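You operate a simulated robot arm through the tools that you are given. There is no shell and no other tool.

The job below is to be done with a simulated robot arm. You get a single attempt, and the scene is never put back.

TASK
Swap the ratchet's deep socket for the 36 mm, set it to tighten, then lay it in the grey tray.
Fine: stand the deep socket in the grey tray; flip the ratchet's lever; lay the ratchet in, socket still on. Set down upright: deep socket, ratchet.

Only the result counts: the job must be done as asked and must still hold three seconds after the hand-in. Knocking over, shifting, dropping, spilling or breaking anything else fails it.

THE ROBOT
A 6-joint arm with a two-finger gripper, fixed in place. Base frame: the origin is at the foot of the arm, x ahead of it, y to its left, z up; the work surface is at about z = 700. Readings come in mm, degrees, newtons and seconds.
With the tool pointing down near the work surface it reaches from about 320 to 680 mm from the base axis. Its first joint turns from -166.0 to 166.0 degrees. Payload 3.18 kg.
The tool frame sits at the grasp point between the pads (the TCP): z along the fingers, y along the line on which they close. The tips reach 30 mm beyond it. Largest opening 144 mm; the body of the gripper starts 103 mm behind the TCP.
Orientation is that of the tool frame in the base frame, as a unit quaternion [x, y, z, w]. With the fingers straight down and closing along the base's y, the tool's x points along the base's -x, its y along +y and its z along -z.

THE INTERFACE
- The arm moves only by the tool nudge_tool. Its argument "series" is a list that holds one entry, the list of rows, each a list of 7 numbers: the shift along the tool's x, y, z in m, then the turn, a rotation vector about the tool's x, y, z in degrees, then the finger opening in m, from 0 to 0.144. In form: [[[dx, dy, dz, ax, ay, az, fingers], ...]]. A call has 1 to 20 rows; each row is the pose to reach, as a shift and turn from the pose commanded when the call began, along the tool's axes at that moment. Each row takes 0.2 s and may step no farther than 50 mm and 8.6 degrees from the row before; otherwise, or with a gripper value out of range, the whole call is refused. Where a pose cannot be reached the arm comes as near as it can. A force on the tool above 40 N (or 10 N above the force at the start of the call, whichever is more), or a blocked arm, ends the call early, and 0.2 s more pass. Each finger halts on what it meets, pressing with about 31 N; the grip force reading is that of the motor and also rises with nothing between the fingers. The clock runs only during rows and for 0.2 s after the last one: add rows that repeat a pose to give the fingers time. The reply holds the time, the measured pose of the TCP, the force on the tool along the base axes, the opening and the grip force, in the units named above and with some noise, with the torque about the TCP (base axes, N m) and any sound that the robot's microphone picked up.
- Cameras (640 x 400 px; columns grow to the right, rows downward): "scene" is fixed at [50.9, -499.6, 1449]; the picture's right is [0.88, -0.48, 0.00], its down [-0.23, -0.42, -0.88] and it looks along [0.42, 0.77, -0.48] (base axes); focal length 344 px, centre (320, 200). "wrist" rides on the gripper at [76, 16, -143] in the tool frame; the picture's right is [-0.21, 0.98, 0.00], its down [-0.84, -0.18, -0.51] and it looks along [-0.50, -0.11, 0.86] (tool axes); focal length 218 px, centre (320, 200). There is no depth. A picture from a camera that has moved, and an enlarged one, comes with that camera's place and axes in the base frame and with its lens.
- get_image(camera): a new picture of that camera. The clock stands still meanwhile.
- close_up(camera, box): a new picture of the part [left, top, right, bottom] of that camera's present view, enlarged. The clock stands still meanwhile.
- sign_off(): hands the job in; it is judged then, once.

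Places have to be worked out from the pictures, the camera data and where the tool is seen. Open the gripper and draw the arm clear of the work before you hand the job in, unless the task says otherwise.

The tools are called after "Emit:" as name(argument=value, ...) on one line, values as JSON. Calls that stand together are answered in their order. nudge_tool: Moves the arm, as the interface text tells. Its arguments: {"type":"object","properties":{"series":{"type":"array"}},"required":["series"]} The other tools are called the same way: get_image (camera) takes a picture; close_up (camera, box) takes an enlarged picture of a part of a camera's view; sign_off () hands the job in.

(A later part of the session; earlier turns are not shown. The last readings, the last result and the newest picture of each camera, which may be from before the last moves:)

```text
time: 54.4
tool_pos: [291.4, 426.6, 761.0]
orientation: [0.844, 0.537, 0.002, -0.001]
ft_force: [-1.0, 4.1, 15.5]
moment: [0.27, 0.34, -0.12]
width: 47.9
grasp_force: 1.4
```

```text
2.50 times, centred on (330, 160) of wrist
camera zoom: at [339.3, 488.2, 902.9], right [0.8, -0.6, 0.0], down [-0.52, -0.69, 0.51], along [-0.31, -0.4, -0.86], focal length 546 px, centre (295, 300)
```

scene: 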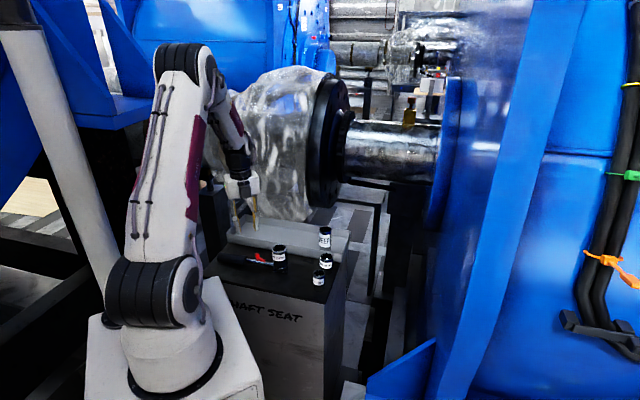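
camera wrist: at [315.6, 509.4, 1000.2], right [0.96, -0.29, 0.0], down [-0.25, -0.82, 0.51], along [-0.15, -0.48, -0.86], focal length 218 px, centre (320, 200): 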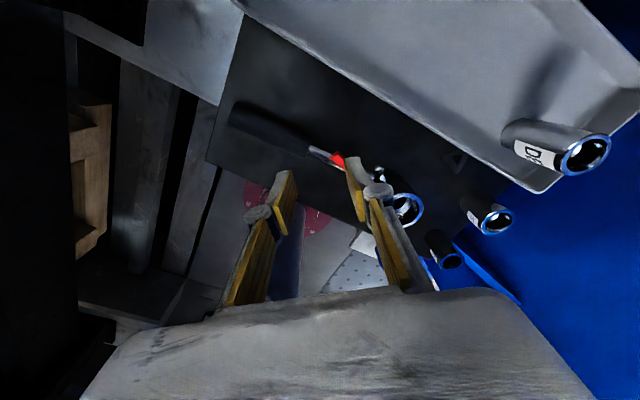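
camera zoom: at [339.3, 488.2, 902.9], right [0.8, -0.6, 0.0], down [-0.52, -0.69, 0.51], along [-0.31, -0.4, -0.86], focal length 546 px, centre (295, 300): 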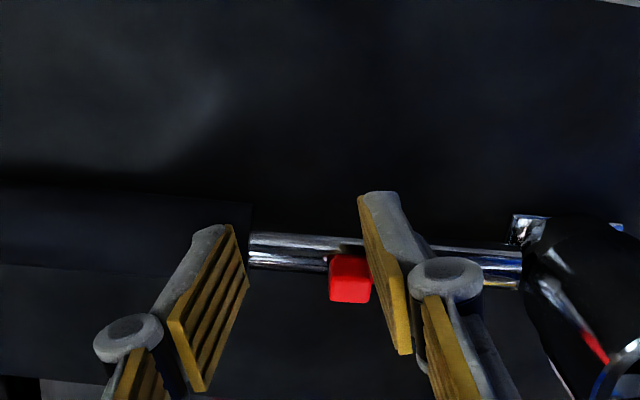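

The lever has swung to nearly in line with the shaft, and the ratchet hasn't moved. I'll check where finger 1 touches it before continuing.

Emit:
close_up(camera="wrist", box=[310, 150, 400, 230])

Emit:
close_up(camera="scene", box=[248, 240, 278, 265])

```text
5.00 times, centred on (355, 190) of wrist
camera zoom: at [339.3, 488.2, 902.9], right [0.8, -0.6, 0.0], down [-0.52, -0.69, 0.51], along [-0.31, -0.4, -0.86], focal length 1091 px, centre (145, 250)
```

zoom: 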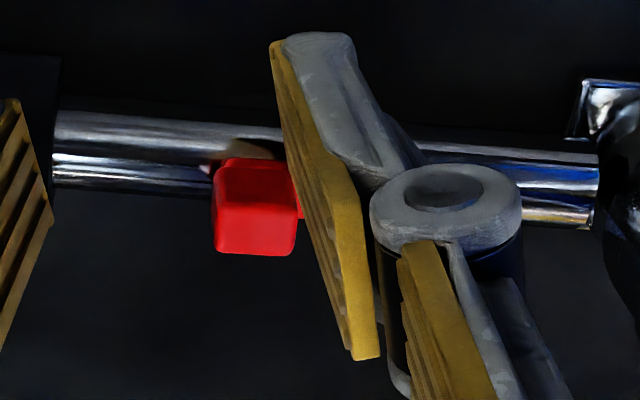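

```text
16.00 times, centred on (263, 252) of scene
camera zoom: at [50.9, -499.6, 1449.0], right [0.88, -0.48, 0.0], down [-0.23, -0.42, -0.88], along [0.42, 0.77, -0.48], focal length 5500 px, centre (1232, -640)
```

zoom: 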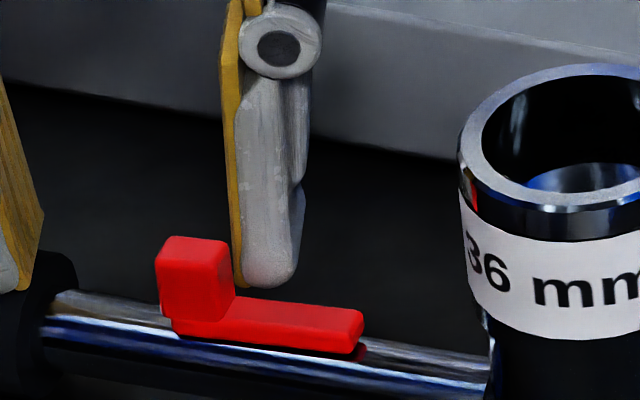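

Finger 1's inner face is only nudging the tab's end, so it would slip past. The lever is now centred. I'll lift straight up and see whether it stays there.

Emit:
nudge_tool(series=[[[0, 0, -0.008, 0, 0, 0, 0.044], [0, 0, -0.02, 0, 0, 0, 0.044], [0, 0, -0.03, 0, 0, 0, 0.044], [0, 0, -0.03, 0, 0, 0, 0.044]]])

Emit:
close_up(camera="scene", box=[225, 230, 295, 275])

Emit:
close_up(camera="wrist", box=[220, 100, 440, 240])

```text
time: 55.4
tool_pos: [291.0, 426.1, 790.0]
orientation: [0.843, 0.538, 0.0, 0.0]
ft_force: [-0.1, -0.2, -0.1]
moment: [0.01, -0.02, 0.01]
width: 44.3
grasp_force: 0.0
```

```text
8.89 times, centred on (260, 252) of scene
camera zoom: at [50.9, -499.6, 1449.0], right [0.88, -0.48, 0.0], down [-0.23, -0.42, -0.88], along [0.42, 0.77, -0.48], focal length 3055 px, centre (853, -267)
```

zoom: 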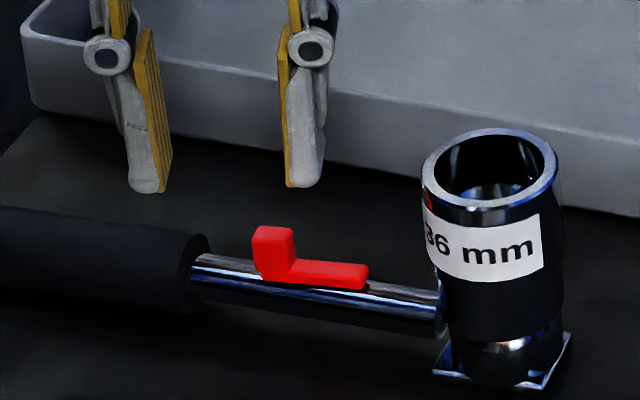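

```text
2.86 times, centred on (330, 170) of wrist
camera zoom: at [338.0, 488.5, 931.7], right [0.8, -0.6, 0.0], down [-0.52, -0.69, 0.51], along [-0.31, -0.41, -0.86], focal length 624 px, centre (291, 286)
```

zoom: 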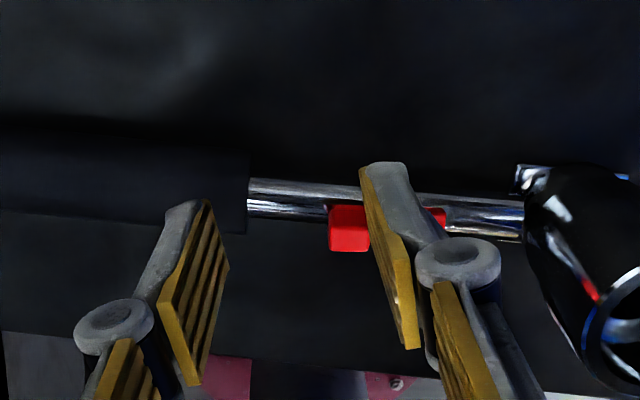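

The lever holds its place in line with the shaft, so it moves with friction and won't snap back. I'll re-approach with a narrower opening so finger 1's flat side meets the tab's tray-side face.

Emit:
nudge_tool(series=[[[0.0021, -0.0017, 0, 0, 0, -5, 0.04], [0.0042, -0.0034, 0, 0, 0, -10, 0.038], [0.0042, -0.0034, 0.015, 0, 0, -10, 0.038], [0.0042, -0.0034, 0.022, 0, 0, -10, 0.038], [0.0042, -0.0034, 0.026, 0, 0, -10, 0.038]]])

Emit:
close_up(camera="scene", box=[225, 230, 295, 275])

Emit:
close_up(camera="wrist", box=[220, 100, 440, 240])

```text
time: 56.6
tool_pos: [290.0, 431.0, 765.0]
orientation: [0.793, 0.609, 0.0, 0.0]
ft_force: [0.3, -0.1, -1.1]
moment: [0.01, 0.02, 0.0]
width: 38.2
grasp_force: 0.0
```

```text
8.89 times, centred on (260, 252) of scene
camera zoom: at [50.9, -499.6, 1449.0], right [0.88, -0.48, 0.0], down [-0.23, -0.42, -0.88], along [0.42, 0.77, -0.48], focal length 3055 px, centre (853, -267)
```

zoom: 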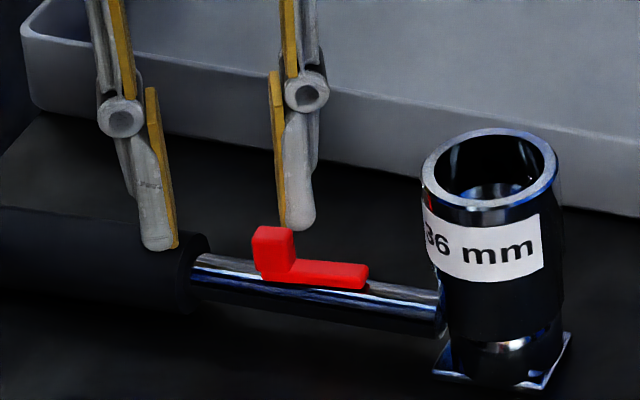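

```text
2.86 times, centred on (330, 170) of wrist
camera zoom: at [324.8, 499.7, 906.2], right [0.89, -0.45, 0.0], down [-0.39, -0.77, 0.51], along [-0.23, -0.45, -0.86], focal length 624 px, centre (291, 286)
```

zoom: 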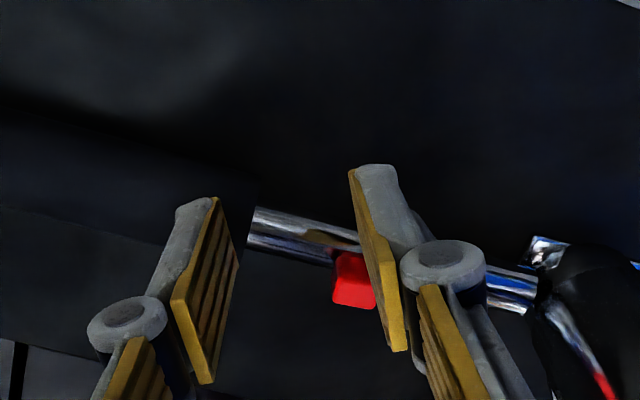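

Finger 1 now lines up behind the tab along the sweep direction. I'll lower onto the handle in 1 mm steps.

Emit:
nudge_tool(series=[[[0, 0, 0.001, 0, 0, 0, 0.038], [0, 0, 0.002, 0, 0, 0, 0.038], [0, 0, 0.003, 0, 0, 0, 0.038]]])

```text
time: 57.4
tool_pos: [289.5, 430.5, 763.3]
orientation: [0.793, 0.609, 0.0, 0.0]
ft_force: [-2.7, -2.9, 11.5]
moment: [-0.06, 0.32, 0.09]
width: 38.8
grasp_force: 0.6
```

About 11.5 N on the handle is a good hold. I'll sweep 22° about the handle finger.

Emit:
nudge_tool(series=[[[-0.00255, -0.00013, 0, 0, 0, 6, 0.038], [-0.00507, -0.00053, 0, 0, 0, 12, 0.038], [-0.00713, -0.00107, 0, 0, 0, 17, 0.038]]])

Emit:
close_up(camera="scene", box=[225, 230, 295, 275])

Emit:
close_up(camera="wrist", box=[220, 100, 440, 240])

```text
time: 58.2
tool_pos: [300.3, 416.5, 761.6]
orientation: [0.871, 0.491, -0.001, -0.019]
ft_force: [14.4, 0.8, 46.9]
moment: [-0.87, -0.9, 0.45]
width: 38.4
grasp_force: 11.0
out of reach, approached as far as the arm can: row 2, 3
```

```text
8.89 times, centred on (260, 252) of scene
camera zoom: at [50.9, -499.6, 1449.0], right [0.88, -0.48, 0.0], down [-0.23, -0.42, -0.88], along [0.42, 0.77, -0.48], focal length 3055 px, centre (853, -267)
```

zoom: 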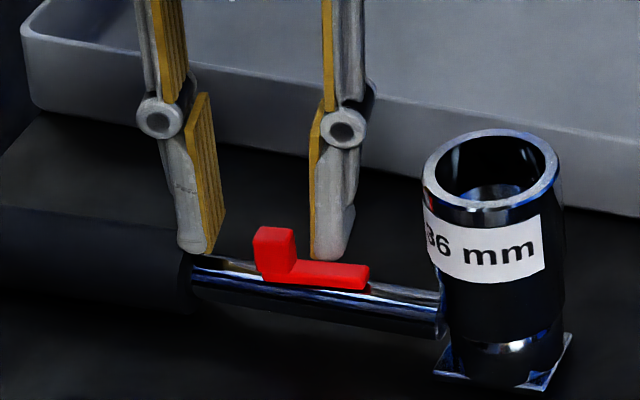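

```text
2.86 times, centred on (330, 170) of wrist
camera zoom: at [357.0, 468.8, 904.0], right [0.73, -0.68, -0.04], down [-0.58, -0.64, 0.5], along [-0.36, -0.34, -0.87], focal length 624 px, centre (291, 286)
```

zoom: 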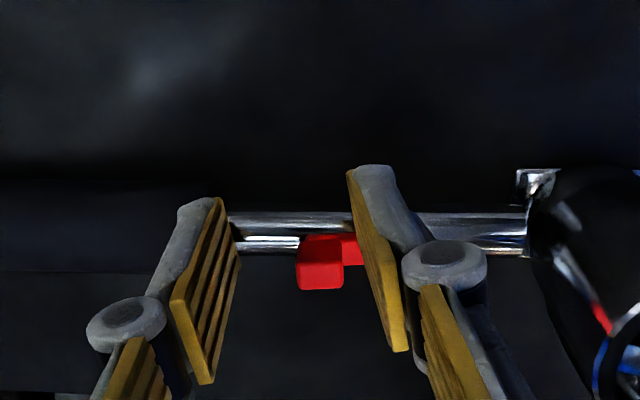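

The arm hit a joint limit mid-sweep and slid along the handle, with force up to 47 N. I'll raise straight up right away and re-check everything.

Emit:
nudge_tool(series=[[[0, 0, -0.005, 0, 0, 0, 0.038], [0, 0, -0.02, 0, 0, 0, 0.038], [0, 0, -0.05, 0, 0, 0, 0.038], [0, 0, -0.08, 0, 0, 0, 0.038], [0, 0, -0.08, 0, 0, 0, 0.038]]])

Emit:
close_up(camera="scene", box=[205, 220, 305, 285])

Emit:
get_image(camera="wrist")

```text
time: 59.4
tool_pos: [311.2, 403.7, 838.0]
orientation: [0.871, 0.492, -0.006, -0.014]
ft_force: [-0.3, 0.0, -0.6]
moment: [-0.01, -0.01, 0.0]
width: 37.8
grasp_force: 0.1
out of reach, approached as far as the arm can: row 1, 2, 3, 4, 5
```

```text
6.15 times, centred on (255, 252) of scene
camera zoom: at [50.9, -499.6, 1449.0], right [0.88, -0.48, 0.0], down [-0.23, -0.42, -0.88], along [0.42, 0.77, -0.48], focal length 2115 px, centre (720, -123)
```

zoom: 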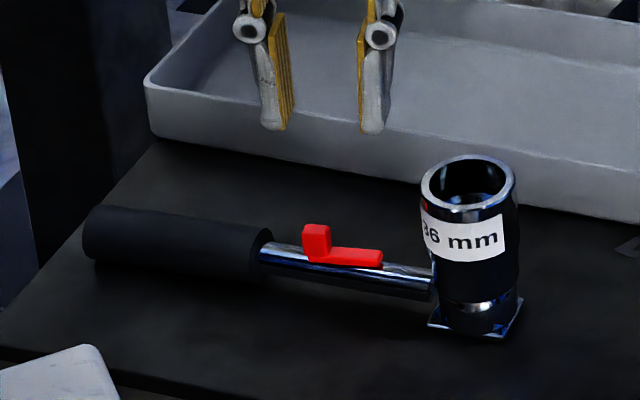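

```text
taken
camera wrist: at [366.8, 458.0, 978.6], right [0.73, -0.68, -0.03], down [-0.58, -0.64, 0.51], along [-0.37, -0.36, -0.86], focal length 218 px, centre (320, 200)
```

wrist: 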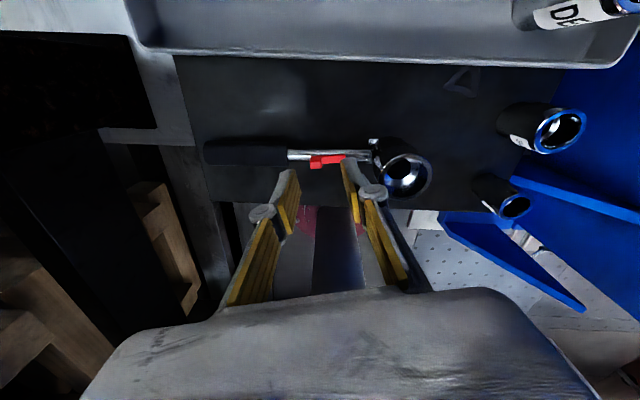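

Nothing fell, and the ratchet is still flat with its socket on. The wrist ran into its turning limit in this direction, so I'll unwind it and do the sweep from the other side. First I'll remove the small tilt and raise.

Emit:
nudge_tool(series=[[[0, 0, -0.01, -1.0, -0.1, -4, 0.05], [0, 0, -0.022, -1.73, -0.19, -8, 0.06], [0, 0, -0.022, -1.73, -0.19, -8, 0.06]]])

```text
time: 60.2
tool_pos: [310.0, 403.6, 860.3]
orientation: [0.838, 0.545, 0.006, 0.014]
ft_force: [-0.1, 0.1, -0.3]
moment: [-0.01, 0.0, 0.01]
width: 60.0
grasp_force: 0.1
```

The tilt correction overshot to the other side, so the commanded pose was already upright. I'll reverse it and begin unwinding.

Emit:
nudge_tool(series=[[[0, 0, 0, 0.9, 0.15, -4, 0.06], [0, 0, 0, 1.72, 0.3, -8, 0.06], [0, 0, 0, 1.72, 0.3, -8, 0.06]]])

```text
time: 61.0
tool_pos: [309.3, 404.3, 859.1]
orientation: [0.798, 0.602, -0.001, 0.001]
ft_force: [0.7, -0.2, 0.3]
moment: [-0.01, 0.02, 0.01]
width: 60.2
grasp_force: 0.0
```

It's upright again. Now I'll unwind by 176° in two calls at this safe height.

Emit:
nudge_tool(series=[[[0, 0, 0, 0, 0, -8, 0.06], [0, 0, 0, 0, 0, -16, 0.06], [0, 0, 0, 0, 0, -24, 0.06], [0, 0, 0, 0, 0, -32, 0.06], [0, 0, 0, 0, 0, -40, 0.06], [0, 0, 0, 0, 0, -48, 0.06], [0, 0, 0, 0, 0, -56, 0.06], [0, 0, 0, 0, 0, -64, 0.06], [0, 0, 0, 0, 0, -72, 0.06], [0, 0, 0, 0, 0, -80, 0.06], [0, 0, 0, 0, 0, -88, 0.06]]])

Emit:
nudge_tool(series=[[[0, 0, 0, 0, 0, -8, 0.06], [0, 0, 0, 0, 0, -16, 0.06], [0, 0, 0, 0, 0, -24, 0.06], [0, 0, 0, 0, 0, -32, 0.06], [0, 0, 0, 0, 0, -40, 0.06], [0, 0, 0, 0, 0, -48, 0.06], [0, 0, 0, 0, 0, -56, 0.06], [0, 0, 0, 0, 0, -64, 0.06], [0, 0, 0, 0, 0, -72, 0.06], [0, 0, 0, 0, 0, -80, 0.06], [0, 0, 0, 0, 0, -88, 0.06], [0, 0, 0, 0, 0, -88, 0.06]]])

Emit:
get_image(camera="wrist")

Emit:
get_image(camera="scene")

```text
time: 63.4
tool_pos: [308.7, 404.6, 859.4]
orientation: [0.155, 0.988, -0.001, 0.0]
ft_force: [0.1, -0.2, 0.4]
moment: [0.03, 0.0, 0.01]
width: 60.2
grasp_force: 0.1
```

```text
time: 66.0
tool_pos: [308.9, 403.2, 858.5]
orientation: [-0.575, 0.818, -0.001, -0.001]
ft_force: [0.3, 0.4, 0.1]
moment: [0.03, 0.01, 0.01]
width: 60.1
grasp_force: 0.1
```

```text
taken
camera wrist: at [267.8, 337.5, 1000.6], right [-0.85, 0.53, 0.0], down [0.46, 0.73, 0.51], along [0.27, 0.43, -0.86], focal length 218 px, centre (320, 200)
```

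wrist: 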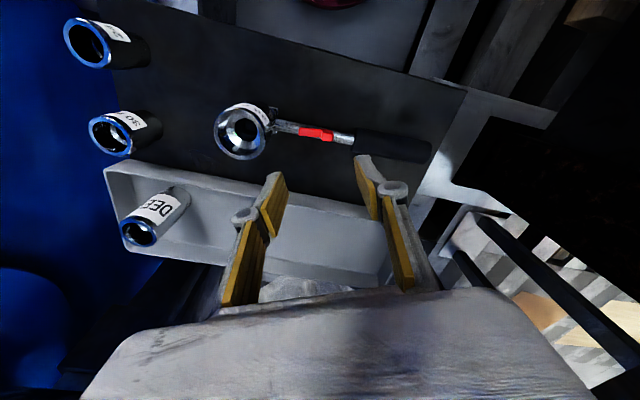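

```text
taken
```

scene: 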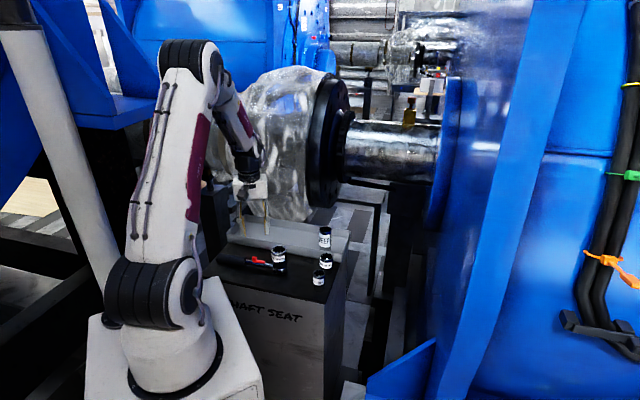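

The wrist reached the mirrored orientation freely. I'll zoom in on the lever from this side.

Emit:
close_up(camera="wrist", box=[200, 80, 440, 190])

Emit:
close_up(camera="wrist", box=[280, 110, 370, 160])

```text
2.67 times, centred on (320, 135) of wrist
camera zoom: at [267.8, 337.5, 1000.6], right [-0.85, 0.53, 0.0], down [0.46, 0.73, 0.51], along [0.27, 0.43, -0.86], focal length 582 px, centre (320, 373)
```

zoom: 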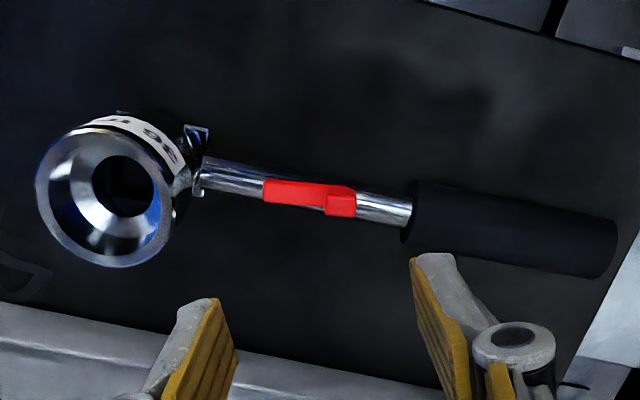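

```text
7.11 times, centred on (325, 135) of wrist
camera zoom: at [267.8, 337.5, 1000.6], right [-0.85, 0.53, 0.0], down [0.46, 0.73, 0.51], along [0.27, 0.43, -0.86], focal length 1552 px, centre (284, 662)
```

zoom: 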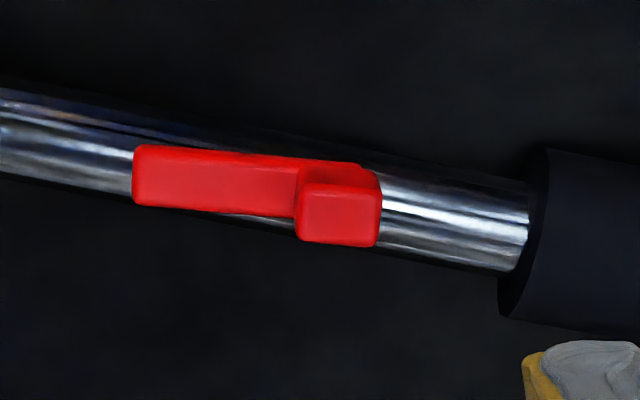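

From this side, the lever is already about 5° past centre and the ratchet is at roughly 3° yaw. Its axis is n ≈ 496.5 at the tab and ≈ 494.7 where finger 2 will press. I'll move the fingers to the mirrored start position, just above the handle.

Emit:
nudge_tool(series=[[[-0.005, 0.009, 0.0, 0, 0, 0, 0.05], [-0.01, 0.019, 0.02, 0, 0, 0, 0.038], [-0.0141, 0.0278, 0.05, 0, 0, 0, 0.038], [-0.0141, 0.0278, 0.08, 0, 0, 0, 0.038], [-0.0141, 0.0278, 0.091, 0, 0, 0, 0.038], [-0.0141, 0.0278, 0.091, 0, 0, 0, 0.038]]])

Emit:
close_up(camera="wrist", box=[210, 90, 430, 240])

Emit:
close_up(camera="scene", box=[220, 225, 290, 275])

```text
time: 67.4
tool_pos: [286.8, 427.7, 767.7]
orientation: [-0.574, 0.819, 0.0, -0.001]
ft_force: [0.1, -0.1, -0.1]
moment: [0.0, 0.02, -0.01]
width: 38.0
grasp_force: 0.0
```

```text
2.67 times, centred on (320, 165) of wrist
camera zoom: at [245.9, 361.0, 909.4], right [-0.85, 0.53, 0.0], down [0.46, 0.73, 0.51], along [0.27, 0.43, -0.86], focal length 582 px, centre (320, 293)
```

zoom: 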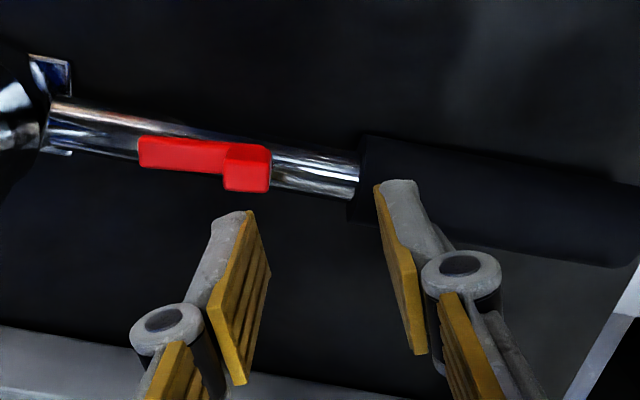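

```text
8.00 times, centred on (255, 250) of scene
camera zoom: at [50.9, -499.6, 1449.0], right [0.88, -0.48, 0.0], down [-0.23, -0.42, -0.88], along [0.42, 0.77, -0.48], focal length 2750 px, centre (840, -200)
```

zoom: 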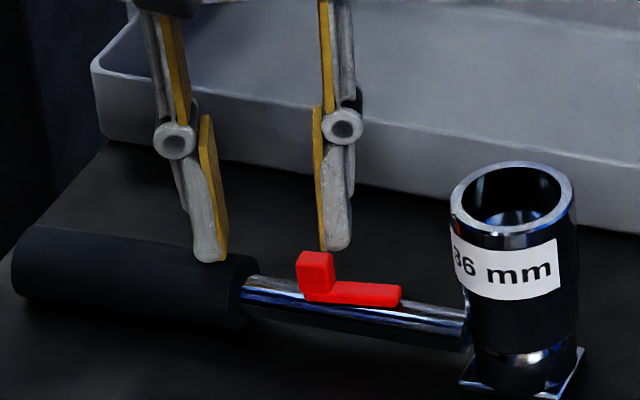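

Both fingers line up well: finger 1 is on the tray side of the tab and finger 2 is over the handle. I'll lower until it presses lightly.

Emit:
nudge_tool(series=[[[0, 0, 0.002, 0, 0, 0, 0.038], [0, 0, 0.004, 0, 0, 0, 0.038], [0, 0, 0.005, 0, 0, 0, 0.038]]])

```text
time: 68.2
tool_pos: [287.4, 426.9, 762.7]
orientation: [-0.574, 0.819, -0.001, -0.001]
ft_force: [0.4, -0.3, -0.1]
moment: [0.0, -0.03, 0.0]
width: 38.1
grasp_force: 0.1
```

No contact at 762.7. I'll lower 1–2 mm more.

Emit:
nudge_tool(series=[[[0, 0, 0.001, 0, 0, 0, 0.038], [0, 0, 0.002, 0, 0, 0, 0.038]]])

```text
time: 68.8
tool_pos: [287.5, 426.8, 763.1]
orientation: [-0.574, 0.819, 0.0, -0.001]
ft_force: [-4.3, -4.1, 20.8]
moment: [0.0, 0.59, 0.1]
width: 40.5
grasp_force: 1.9
```

It's pressing at about 20 N. I'll ease off half a millimetre and start the sweep toward the base side.

Emit:
nudge_tool(series=[[[0, 0, -0.0005, 0, 0, 0, 0.038], [0.0022, 0.0001, -0.0005, 0, 0, 5, 0.038], [0.0043, 0.0004, -0.0005, 0, 0, 10, 0.038]]])

Emit:
close_up(camera="wrist", box=[210, 90, 430, 240])

Emit:
close_up(camera="scene", box=[220, 225, 290, 275])

```text
time: 69.6
tool_pos: [286.4, 423.3, 762.9]
orientation: [-0.5, 0.866, 0.0, 0.0]
ft_force: [-1.6, 2.6, 13.9]
moment: [0.21, 0.35, -0.01]
width: 40.3
grasp_force: 1.3
```

```text
2.67 times, centred on (320, 165) of wrist
camera zoom: at [233.6, 365.1, 903.5], right [-0.74, 0.67, 0.0], down [0.58, 0.64, 0.51], along [0.34, 0.38, -0.86], focal length 582 px, centre (320, 293)
```

zoom: 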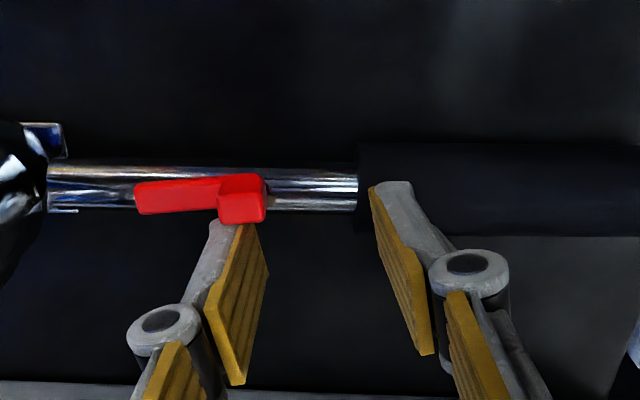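

```text
8.00 times, centred on (255, 250) of scene
camera zoom: at [50.9, -499.6, 1449.0], right [0.88, -0.48, 0.0], down [-0.23, -0.42, -0.88], along [0.42, 0.77, -0.48], focal length 2750 px, centre (840, -200)
```

zoom: 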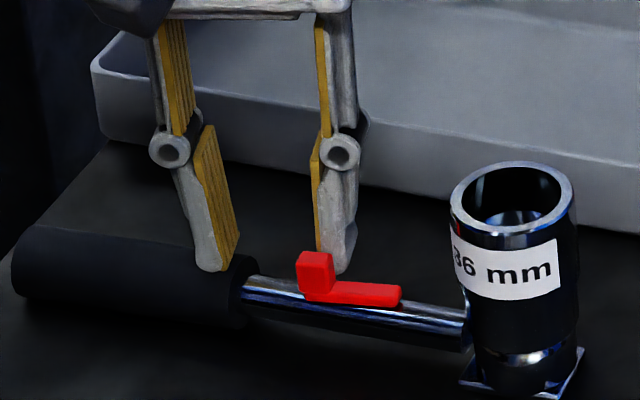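

The finger is right behind the tab with about 14 N of hold-down, and the ratchet is steady. I'll sweep another 10°.

Emit:
nudge_tool(series=[[[0.0015, 0.0001, 0, 0, 0, 3.5, 0.038], [0.003, 0.0002, 0, 0, 0, 7, 0.038], [0.0043, 0.0004, 0, 0, 0, 10, 0.038]]])

Emit:
close_up(camera="wrist", box=[210, 90, 430, 240])

Emit:
close_up(camera="scene", box=[220, 225, 290, 275])

```text
time: 70.4
tool_pos: [282.5, 418.7, 762.3]
orientation: [-0.423, 0.906, 0.0, -0.001]
ft_force: [1.8, 4.8, 8.2]
moment: [0.25, 0.08, -0.01]
width: 39.0
grasp_force: 0.1
```

```text
2.67 times, centred on (320, 165) of wrist
camera zoom: at [221.2, 370.8, 903.5], right [-0.61, 0.79, 0.0], down [0.68, 0.53, 0.51], along [0.4, 0.31, -0.86], focal length 582 px, centre (320, 293)
```

zoom: 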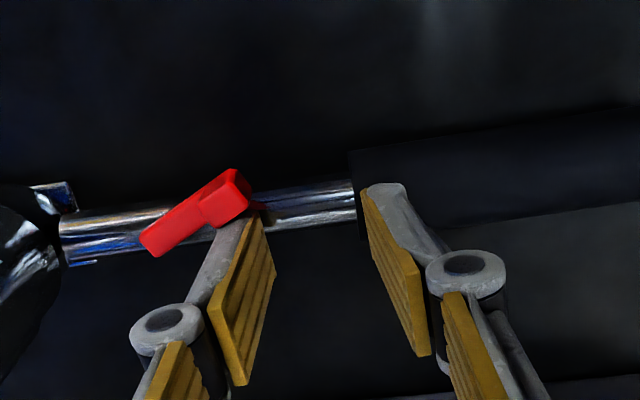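

```text
8.00 times, centred on (255, 250) of scene
camera zoom: at [50.9, -499.6, 1449.0], right [0.88, -0.48, 0.0], down [-0.23, -0.42, -0.88], along [0.42, 0.77, -0.48], focal length 2750 px, centre (840, -200)
```

zoom: 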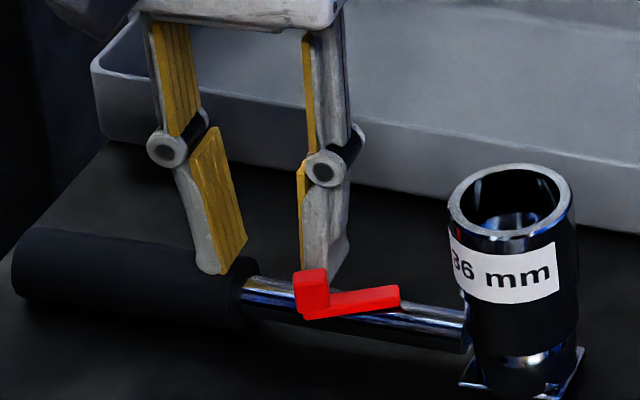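

The lever has swung to the base side and the ratchet stayed put. I'll lift off and measure its angle from straight above.

Emit:
nudge_tool(series=[[[0, 0, -0.005, 0, 0, 0, 0.038], [0, 0, -0.02, 0, 0, 0, 0.038], [0, 0, -0.05, 0, 0, 0, 0.05], [0, 0, -0.09, 0, 0, 0, 0.08], [0, 0, -0.1, 0, 0, 0, 0.11]]])

Emit:
nudge_tool(series=[[[0, 0, 0, -1.58, 7.5, 0, 0.11], [0, 0, 0, -3.15, 15, 0, 0.11], [0, 0, 0, -4.7, 22.5, 0, 0.11], [0, 0, 0, -6.3, 30.05, 0, 0.11], [0, 0, 0, -6.3, 30.05, 0, 0.11]]])

Emit:
close_up(camera="wrist", box=[210, 90, 430, 250])

Emit:
get_image(camera="wrist")

```text
time: 71.6
tool_pos: [283.6, 419.8, 861.6]
orientation: [-0.423, 0.906, 0.0, -0.002]
ft_force: [-0.8, -0.3, 0.7]
moment: [-0.03, 0.05, 0.0]
width: 110.0
grasp_force: 0.1
```

```text
time: 72.8
tool_pos: [217.9, 342.4, 778.1]
orientation: [-0.41, 0.881, -0.049, -0.232]
ft_force: [0.3, 0.4, -0.4]
moment: [-0.05, 0.01, 0.0]
width: 110.1
grasp_force: 0.0
out of reach, approached as far as the arm can: row 2, 3, 4, 5
```

```text
2.50 times, centred on (320, 170) of wrist
camera zoom: at [215.8, 339.1, 939.5], right [-0.61, 0.79, 0.01], down [0.79, 0.61, 0.05], along [0.04, 0.04, -1.0], focal length 546 px, centre (320, 275)
```

zoom: 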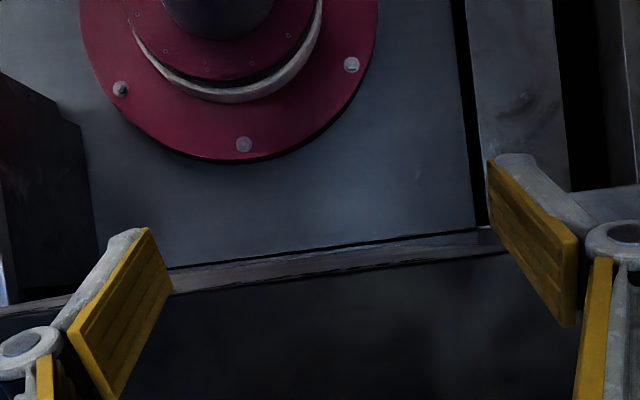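

```text
taken
camera wrist: at [215.8, 339.1, 939.5], right [-0.61, 0.79, 0.01], down [0.79, 0.61, 0.05], along [0.04, 0.04, -1.0], focal length 218 px, centre (320, 200)
```

wrist: 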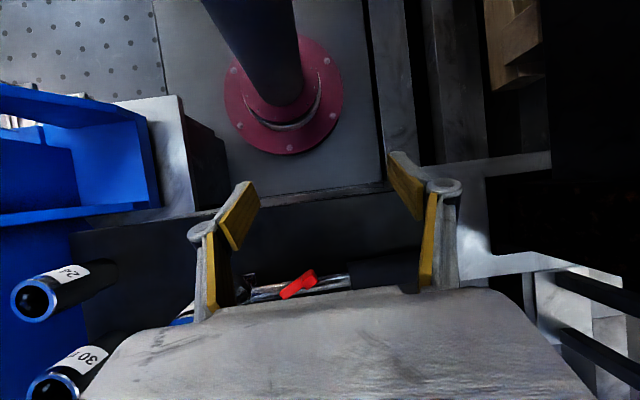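

That tilt wasn't reachable in this orientation, and the arm swung to (218, 342, 778). The force reads zero and the lever is visible on the base side, so nothing was hit. I'll raise and return upright the way I came.

Emit:
nudge_tool(series=[[[0.0179, 0.0042, -0.0355, 0, 0, 0, 0.11], [0.0359, 0.0083, -0.0711, 0, 0, 0, 0.11], [0.0072, 0.0094, -0.0894, 1.55, -6.7, 0, 0.11], [-0.023, 0.0101, -0.1046, 3.1, -13.4, 0, 0.11], [-0.0533, 0.0108, -0.1198, 4.65, -20.1, 0, 0.11], [-0.0533, 0.0108, -0.1198, 6.2, -26.8, 0, 0.11], [-0.0533, 0.0108, -0.1198, 6.2, -26.8, 0, 0.11]]])

Emit:
get_image(camera="wrist")

Emit:
close_up(camera="scene", box=[200, 205, 360, 305])

```text
time: 74.4
tool_pos: [285.7, 423.4, 862.4]
orientation: [-0.421, 0.907, 0.001, 0.002]
ft_force: [-0.4, -0.4, -0.3]
moment: [0.02, 0.02, 0.0]
width: 110.0
grasp_force: 0.1
out of reach, approached as far as the arm can: row 1, 2, 3
```

```text
taken
camera wrist: at [222.7, 374.2, 1003.3], right [-0.61, 0.79, 0.0], down [0.68, 0.53, 0.51], along [0.4, 0.31, -0.86], focal length 218 px, centre (320, 200)
```

wrist: 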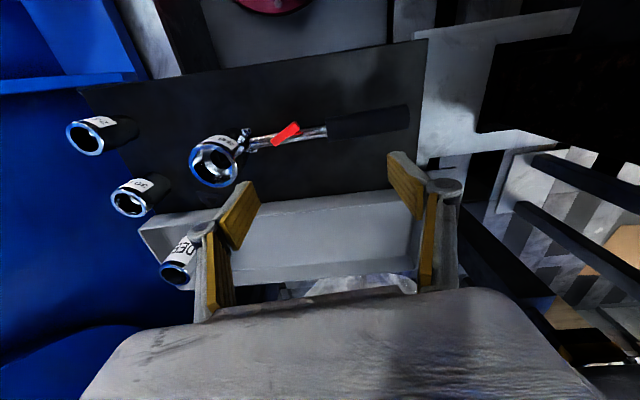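

```text
4.00 times, centred on (280, 255) of scene
camera zoom: at [50.9, -499.6, 1449.0], right [0.88, -0.48, 0.0], down [-0.23, -0.42, -0.88], along [0.42, 0.77, -0.48], focal length 1375 px, centre (480, -20)
```

zoom: 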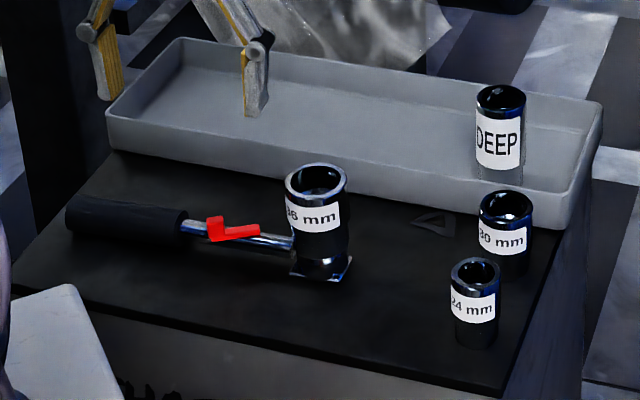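

Everything is intact and the lever now leans to the base side. I'll zoom in to measure its angle.

Emit:
close_up(camera="wrist", box=[180, 90, 420, 200])

Emit:
close_up(camera="scene", box=[215, 235, 315, 285])

```text
2.67 times, centred on (300, 145) of wrist
camera zoom: at [222.7, 374.2, 1003.3], right [-0.61, 0.79, 0.0], down [0.68, 0.53, 0.51], along [0.4, 0.31, -0.86], focal length 582 px, centre (373, 347)
```

zoom: 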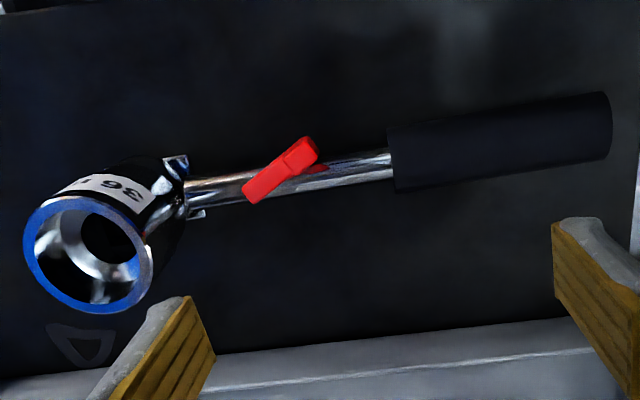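

```text
6.40 times, centred on (265, 260) of scene
camera zoom: at [50.9, -499.6, 1449.0], right [0.88, -0.48, 0.0], down [-0.23, -0.42, -0.88], along [0.42, 0.77, -0.48], focal length 2200 px, centre (672, -184)
```

zoom: 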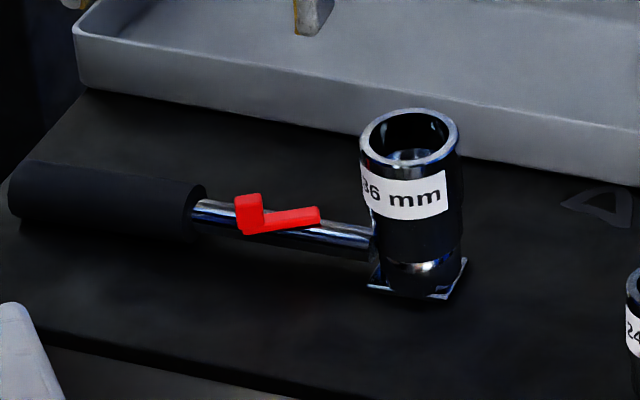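

The lever now sits about 27° to the base side of the shaft, mirroring where it started. I'll turn the tool back so the fingers close across the ratchet, which is now yawed about 2.4°, and take a straight-down view to confirm.

Emit:
nudge_tool(series=[[[0, 0, 0, 0, 0, 8.4, 0.11], [0, 0, 0, 0, 0, 16.8, 0.11], [0, 0, 0, 0, 0, 25.2, 0.11], [0, 0, 0, 0, 0, 33.6, 0.11], [0, 0, 0, 0, 0, 42, 0.11], [0, 0, 0, 0, 0, 50.4, 0.11], [0, 0, 0, 0, 0, 58.8, 0.11], [0, 0, 0, 0, 0, 67.2, 0.11], [0, 0, 0, 0, 0, 75.6, 0.11], [0, 0, 0, 0, 0, 84, 0.11], [0, 0, 0, 0, 0, 92.4, 0.11], [0, 0, 0, 0, 0, 92.4, 0.11]]])

Emit:
get_image(camera="wrist")

```text
time: 77.0
tool_pos: [286.2, 422.1, 862.4]
orientation: [0.364, 0.931, 0.002, 0.0]
ft_force: [0.3, 0.0, -0.5]
moment: [0.03, -0.03, 0.0]
width: 110.0
grasp_force: 0.0
```

```text
taken
camera wrist: at [241.0, 485.4, 1004.4], right [0.82, 0.58, 0.0], down [0.5, -0.7, 0.51], along [0.29, -0.41, -0.86], focal length 218 px, centre (320, 200)
```

wrist: 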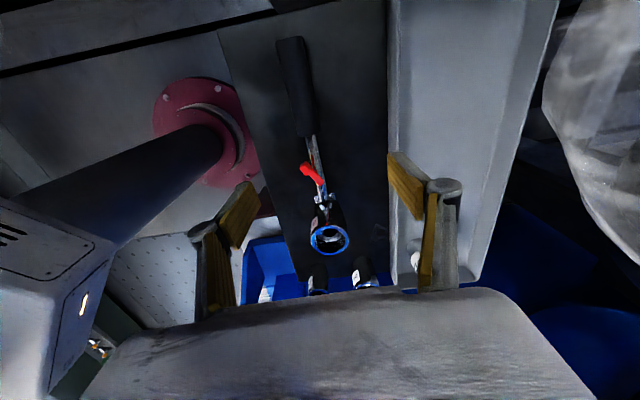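

Fingers are now square across the ratchet. I'll slide over the lever and tilt for the straight-down view, a tilt that was reachable in this orientation before.

Emit:
nudge_tool(series=[[[-0.018, -0.0062, 0, 0, 0, 0, 0.11], [-0.0359, -0.0124, 0, 0, 0, 0, 0.11], [-0.0359, -0.0124, 0, -1.58, 7.5, 0, 0.11], [-0.0359, -0.0124, 0, -3.15, 15, 0, 0.11], [-0.0359, -0.0124, 0, -4.7, 22.5, 0, 0.11], [-0.0359, -0.0124, 0, -6.3, 30.05, 0, 0.11], [-0.0359, -0.0124, 0, -6.3, 30.05, 0, 0.11]]])

Emit:
close_up(camera="wrist", box=[220, 60, 420, 280])

Emit:
close_up(camera="wrist", box=[285, 150, 355, 225])

```text
time: 78.6
tool_pos: [304.8, 388.0, 862.1]
orientation: [0.35, 0.898, 0.146, -0.222]
ft_force: [0.3, 0.5, 0.1]
moment: [0.01, 0.05, 0.01]
width: 109.9
grasp_force: 0.0
```

```text
1.82 times, centred on (320, 170) of wrist
camera zoom: at [308.0, 382.7, 1023.9], right [0.82, 0.58, 0.0], down [0.58, -0.82, -0.01], along [0.0, 0.01, -1.0], focal length 397 px, centre (320, 254)
```

zoom: 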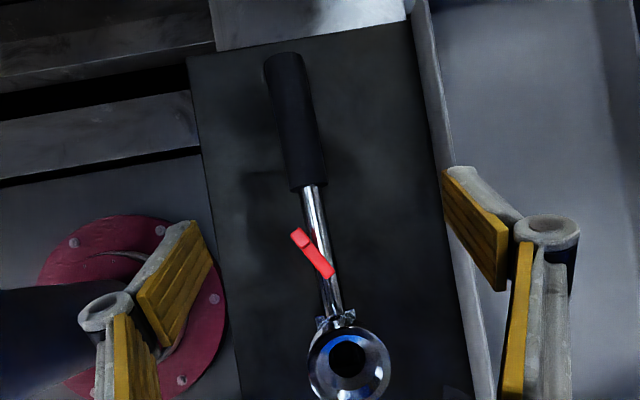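

```text
5.33 times, centred on (320, 188) of wrist
camera zoom: at [308.0, 382.7, 1023.9], right [0.82, 0.58, 0.0], down [0.58, -0.82, -0.01], along [0.0, 0.01, -1.0], focal length 1164 px, centre (320, 267)
```

zoom: 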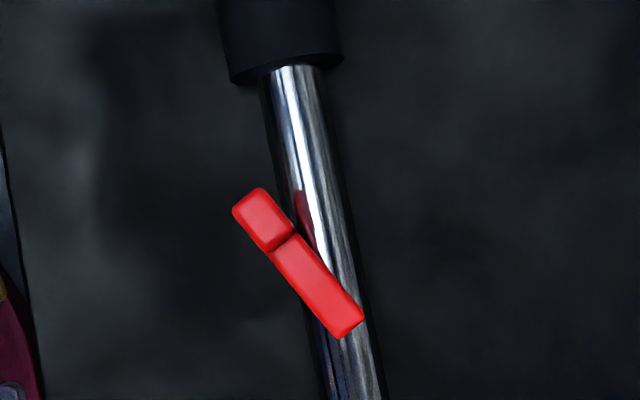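

Straight-down view: the lever is about 26° to the base side, the mirror of its start, so it's flipped. The ratchet head is at (n 494, t -14) with its axis at about 136.8°. I'll grip the shaft between socket and lever at t 33, so I'll untilt over that point first.

Emit:
nudge_tool(series=[[[-0.0056, 0.0005, -0.0032, 1.58, -7.5, 0, 0.09], [-0.0112, 0.001, -0.0064, 3.15, -15, 0, 0.07], [-0.0169, 0.0016, -0.0096, 4.7, -22.5, 0, 0.05], [-0.0225, 0.0021, -0.0128, 6.3, -30.05, 0, 0.05], [-0.0225, 0.0021, -0.0128, 6.3, -30.05, 0, 0.05]]])

Emit:
close_up(camera="wrist", box=[240, 80, 400, 240])

Emit:
close_up(camera="scene", box=[220, 215, 320, 285])

```text
time: 79.8
tool_pos: [325.3, 372.0, 862.3]
orientation: [0.363, 0.932, 0.001, 0.0]
ft_force: [-0.2, 0.6, 0.7]
moment: [0.01, 0.0, -0.01]
width: 49.6
grasp_force: 0.0
```

```text
2.50 times, centred on (320, 160) of wrist
camera zoom: at [278.8, 435.6, 1004.7], right [0.82, 0.58, 0.0], down [0.5, -0.7, 0.51], along [0.3, -0.41, -0.86], focal length 546 px, centre (320, 300)
```

zoom: 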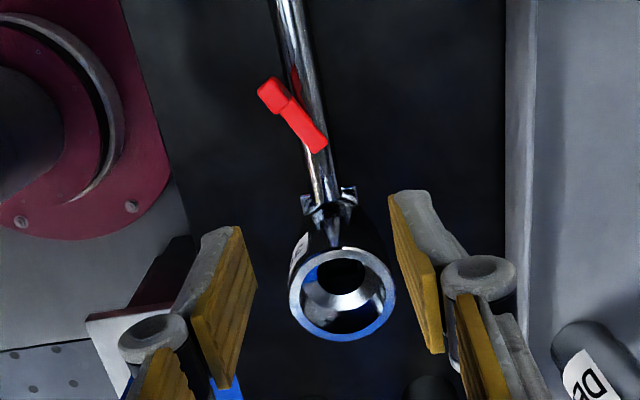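

```text
5.71 times, centred on (270, 250) of scene
camera zoom: at [50.9, -499.6, 1449.0], right [0.88, -0.48, 0.0], down [-0.23, -0.42, -0.88], along [0.42, 0.77, -0.48], focal length 1964 px, centre (606, -86)
```

zoom: 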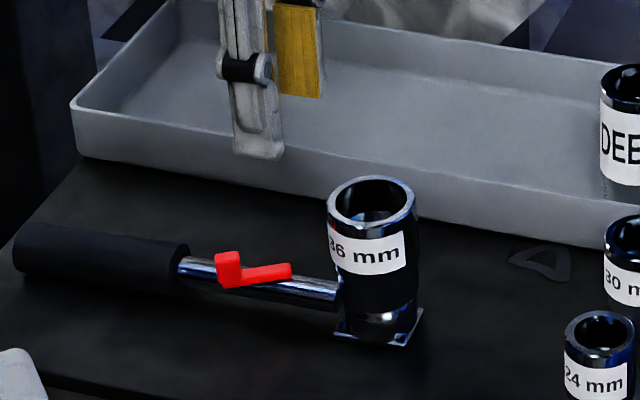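

In this view the lever's rear end is about 3 mm closer to the head than I'd computed. I'll shift the grip 5 mm toward the head and 1.5 mm to the base side, then lower partway and check both clearances.

Emit:
nudge_tool(series=[[[-0.005, -0.0015, 0.02, 0, 0, 0, 0.05], [-0.005, -0.0015, 0.05, 0, 0, 0, 0.05], [-0.005, -0.0015, 0.075, 0, 0, 0, 0.05], [-0.005, -0.0015, 0.09, 0, 0, 0, 0.05], [-0.005, -0.0015, 0.09, 0, 0, 0, 0.05]]])

Emit:
close_up(camera="wrist", box=[240, 60, 400, 240])

Emit:
close_up(camera="scene", box=[230, 225, 310, 285])

```text
time: 81.0
tool_pos: [326.5, 367.6, 770.5]
orientation: [0.363, 0.932, 0.002, -0.001]
ft_force: [0.5, -0.2, -0.4]
moment: [-0.02, 0.02, 0.0]
width: 49.8
grasp_force: 0.1
```

```text
2.22 times, centred on (320, 150) of wrist
camera zoom: at [281.3, 432.0, 913.3], right [0.82, 0.58, 0.0], down [0.5, -0.7, 0.51], along [0.29, -0.41, -0.86], focal length 485 px, centre (320, 311)
```

zoom: 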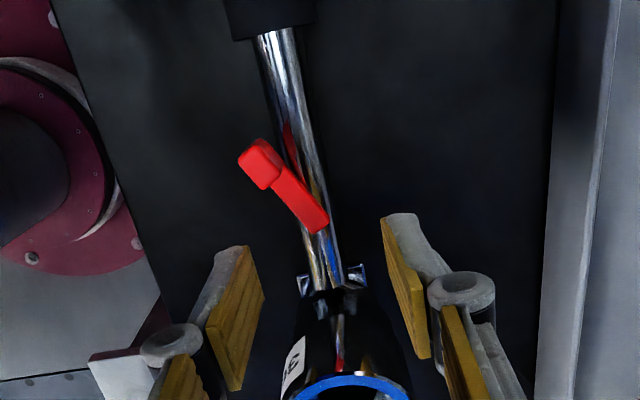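

```text
6.67 times, centred on (270, 255) of scene
camera zoom: at [50.9, -499.6, 1449.0], right [0.88, -0.48, 0.0], down [-0.23, -0.42, -0.88], along [0.42, 0.77, -0.48], focal length 2292 px, centre (653, -167)
```

zoom: 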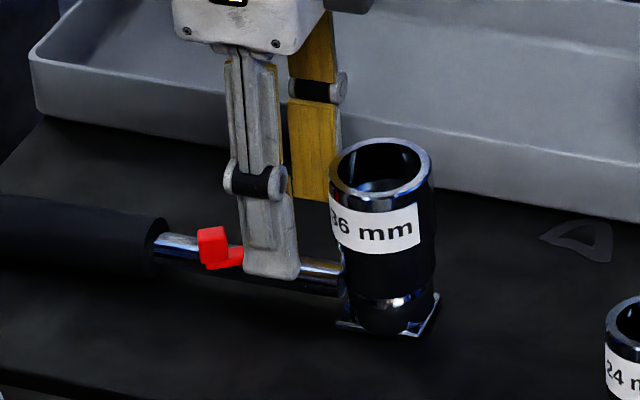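

Clearances look right: about 7 mm to the socket, and the fingers only slightly overlap the lever's rear end in length, inside the shaft's width. I'll lower to z 738 (tips about 708) and look again before closing.

Emit:
nudge_tool(series=[[[-0.0015, 0, 0.01, 0, 0, 0, 0.05], [-0.0015, 0, 0.02, 0, 0, 0, 0.05], [-0.0015, 0, 0.028, 0, 0, 0, 0.05], [-0.0015, 0, 0.0325, 0, 0, 0, 0.05]]])

Emit:
close_up(camera="wrist", box=[240, 60, 400, 240])

Emit:
close_up(camera="scene", box=[230, 225, 310, 285])

```text
time: 82.0
tool_pos: [329.3, 368.7, 739.7]
orientation: [0.363, 0.932, 0.001, -0.001]
ft_force: [0.1, -0.2, 0.2]
moment: [-0.01, -0.03, -0.01]
width: 49.9
grasp_force: 0.0
```

```text
2.22 times, centred on (320, 150) of wrist
camera zoom: at [283.1, 430.5, 881.8], right [0.82, 0.58, 0.0], down [0.5, -0.7, 0.51], along [0.29, -0.41, -0.86], focal length 485 px, centre (320, 311)
```

zoom: 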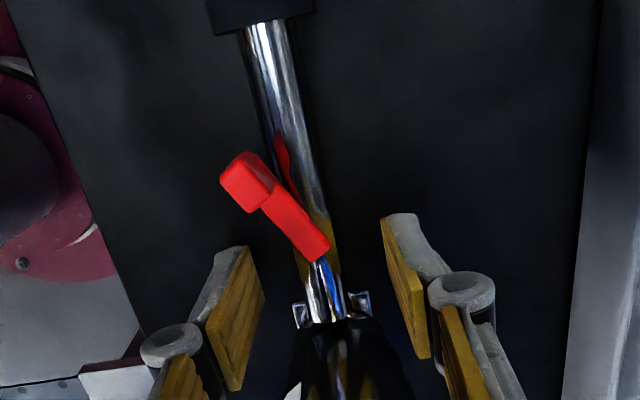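

```text
6.67 times, centred on (270, 255) of scene
camera zoom: at [50.9, -499.6, 1449.0], right [0.88, -0.48, 0.0], down [-0.23, -0.42, -0.88], along [0.42, 0.77, -0.48], focal length 2292 px, centre (653, -167)
```

zoom: 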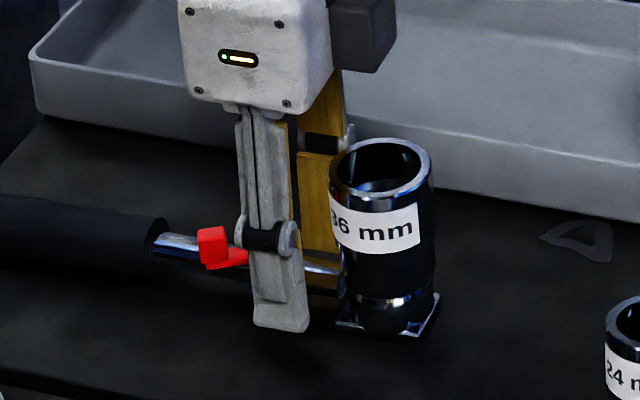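

The finger edges clear both the socket and the lever's rear end. I'll close on the shaft.

Emit:
nudge_tool(series=[[[0, 0, 0, 0, 0, 0, 0.04], [0, 0, 0, 0, 0, 0, 0.03], [0, 0, 0, 0, 0, 0, 0.022], [0, 0, 0, 0, 0, 0, 0.016], [0, 0, 0, 0, 0, 0, 0.008], [0, 0, 0, 0, 0, 0, 0.002], [0, 0, 0, 0, 0, 0, 0.0]]])

Emit:
close_up(camera="wrist", box=[240, 60, 400, 240])

Emit:
close_up(camera="scene", box=[230, 225, 310, 285])

```text
time: 83.6
tool_pos: [328.8, 366.4, 740.5]
orientation: [0.363, 0.932, 0.0, -0.002]
ft_force: [-0.5, 0.9, -0.3]
moment: [0.01, -0.02, -0.19]
width: 17.3
grasp_force: 30.9
```

```text
2.22 times, centred on (320, 150) of wrist
camera zoom: at [283.0, 430.4, 881.8], right [0.82, 0.58, 0.0], down [0.5, -0.7, 0.51], along [0.29, -0.41, -0.86], focal length 485 px, centre (320, 311)
```

zoom: 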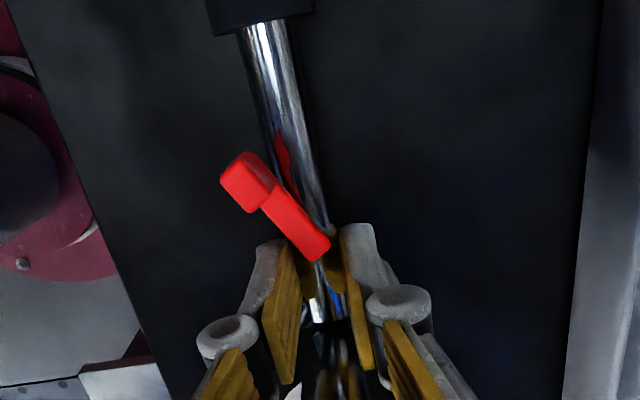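

```text
6.67 times, centred on (270, 255) of scene
camera zoom: at [50.9, -499.6, 1449.0], right [0.88, -0.48, 0.0], down [-0.23, -0.42, -0.88], along [0.42, 0.77, -0.48], focal length 2292 px, centre (653, -167)
```

zoom: 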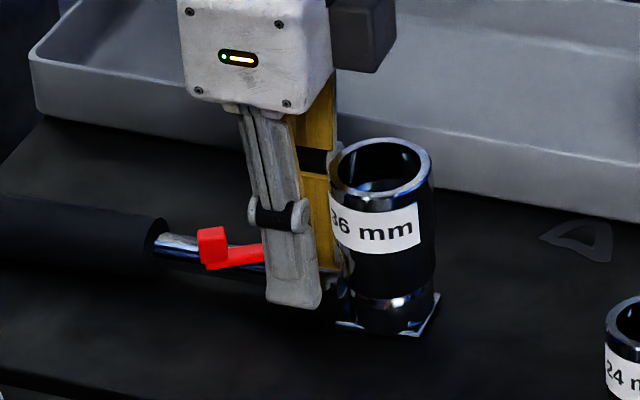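

The grip on the shaft is 17.3 mm wide and the lever is untouched. I'll lift slowly a few millimetres and read weight and moment to judge balance.

Emit:
nudge_tool(series=[[[0, 0, -0.001, 0, 0, 0, 0.0], [0, 0, -0.002, 0, 0, 0, 0.0], [0, 0, -0.004, 0, 0, 0, 0.0], [0, 0, -0.006, 0, 0, 0, 0.0]]])

Emit:
close_up(camera="scene", box=[205, 220, 315, 290])

Emit:
close_up(camera="wrist", box=[240, 0, 400, 240])

```text
time: 84.6
tool_pos: [328.3, 367.4, 746.0]
orientation: [0.363, 0.932, 0.001, -0.001]
ft_force: [-0.1, 0.2, -8.2]
moment: [-0.18, -0.14, 0.0]
width: 17.2
grasp_force: 30.9
```

```text
5.71 times, centred on (260, 255) of scene
camera zoom: at [50.9, -499.6, 1449.0], right [0.88, -0.48, 0.0], down [-0.23, -0.42, -0.88], along [0.42, 0.77, -0.48], focal length 1964 px, centre (663, -114)
```

zoom: 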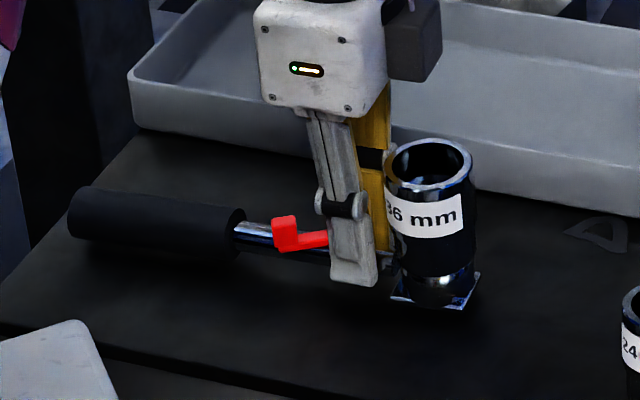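

```text
1.67 times, centred on (320, 120) of wrist
camera zoom: at [283.0, 429.7, 887.8], right [0.82, 0.58, 0.0], down [0.5, -0.7, 0.51], along [0.29, -0.41, -0.86], focal length 364 px, centre (320, 333)
```

zoom: 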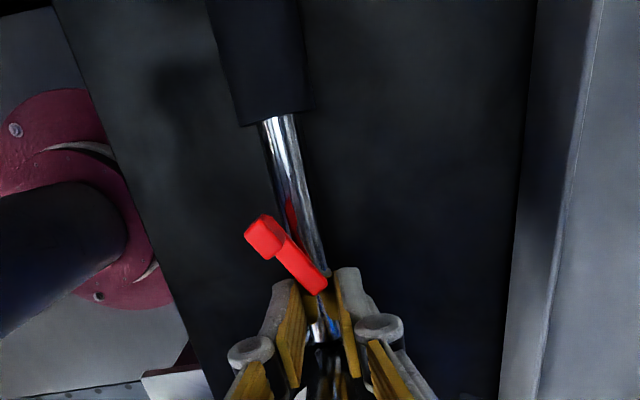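

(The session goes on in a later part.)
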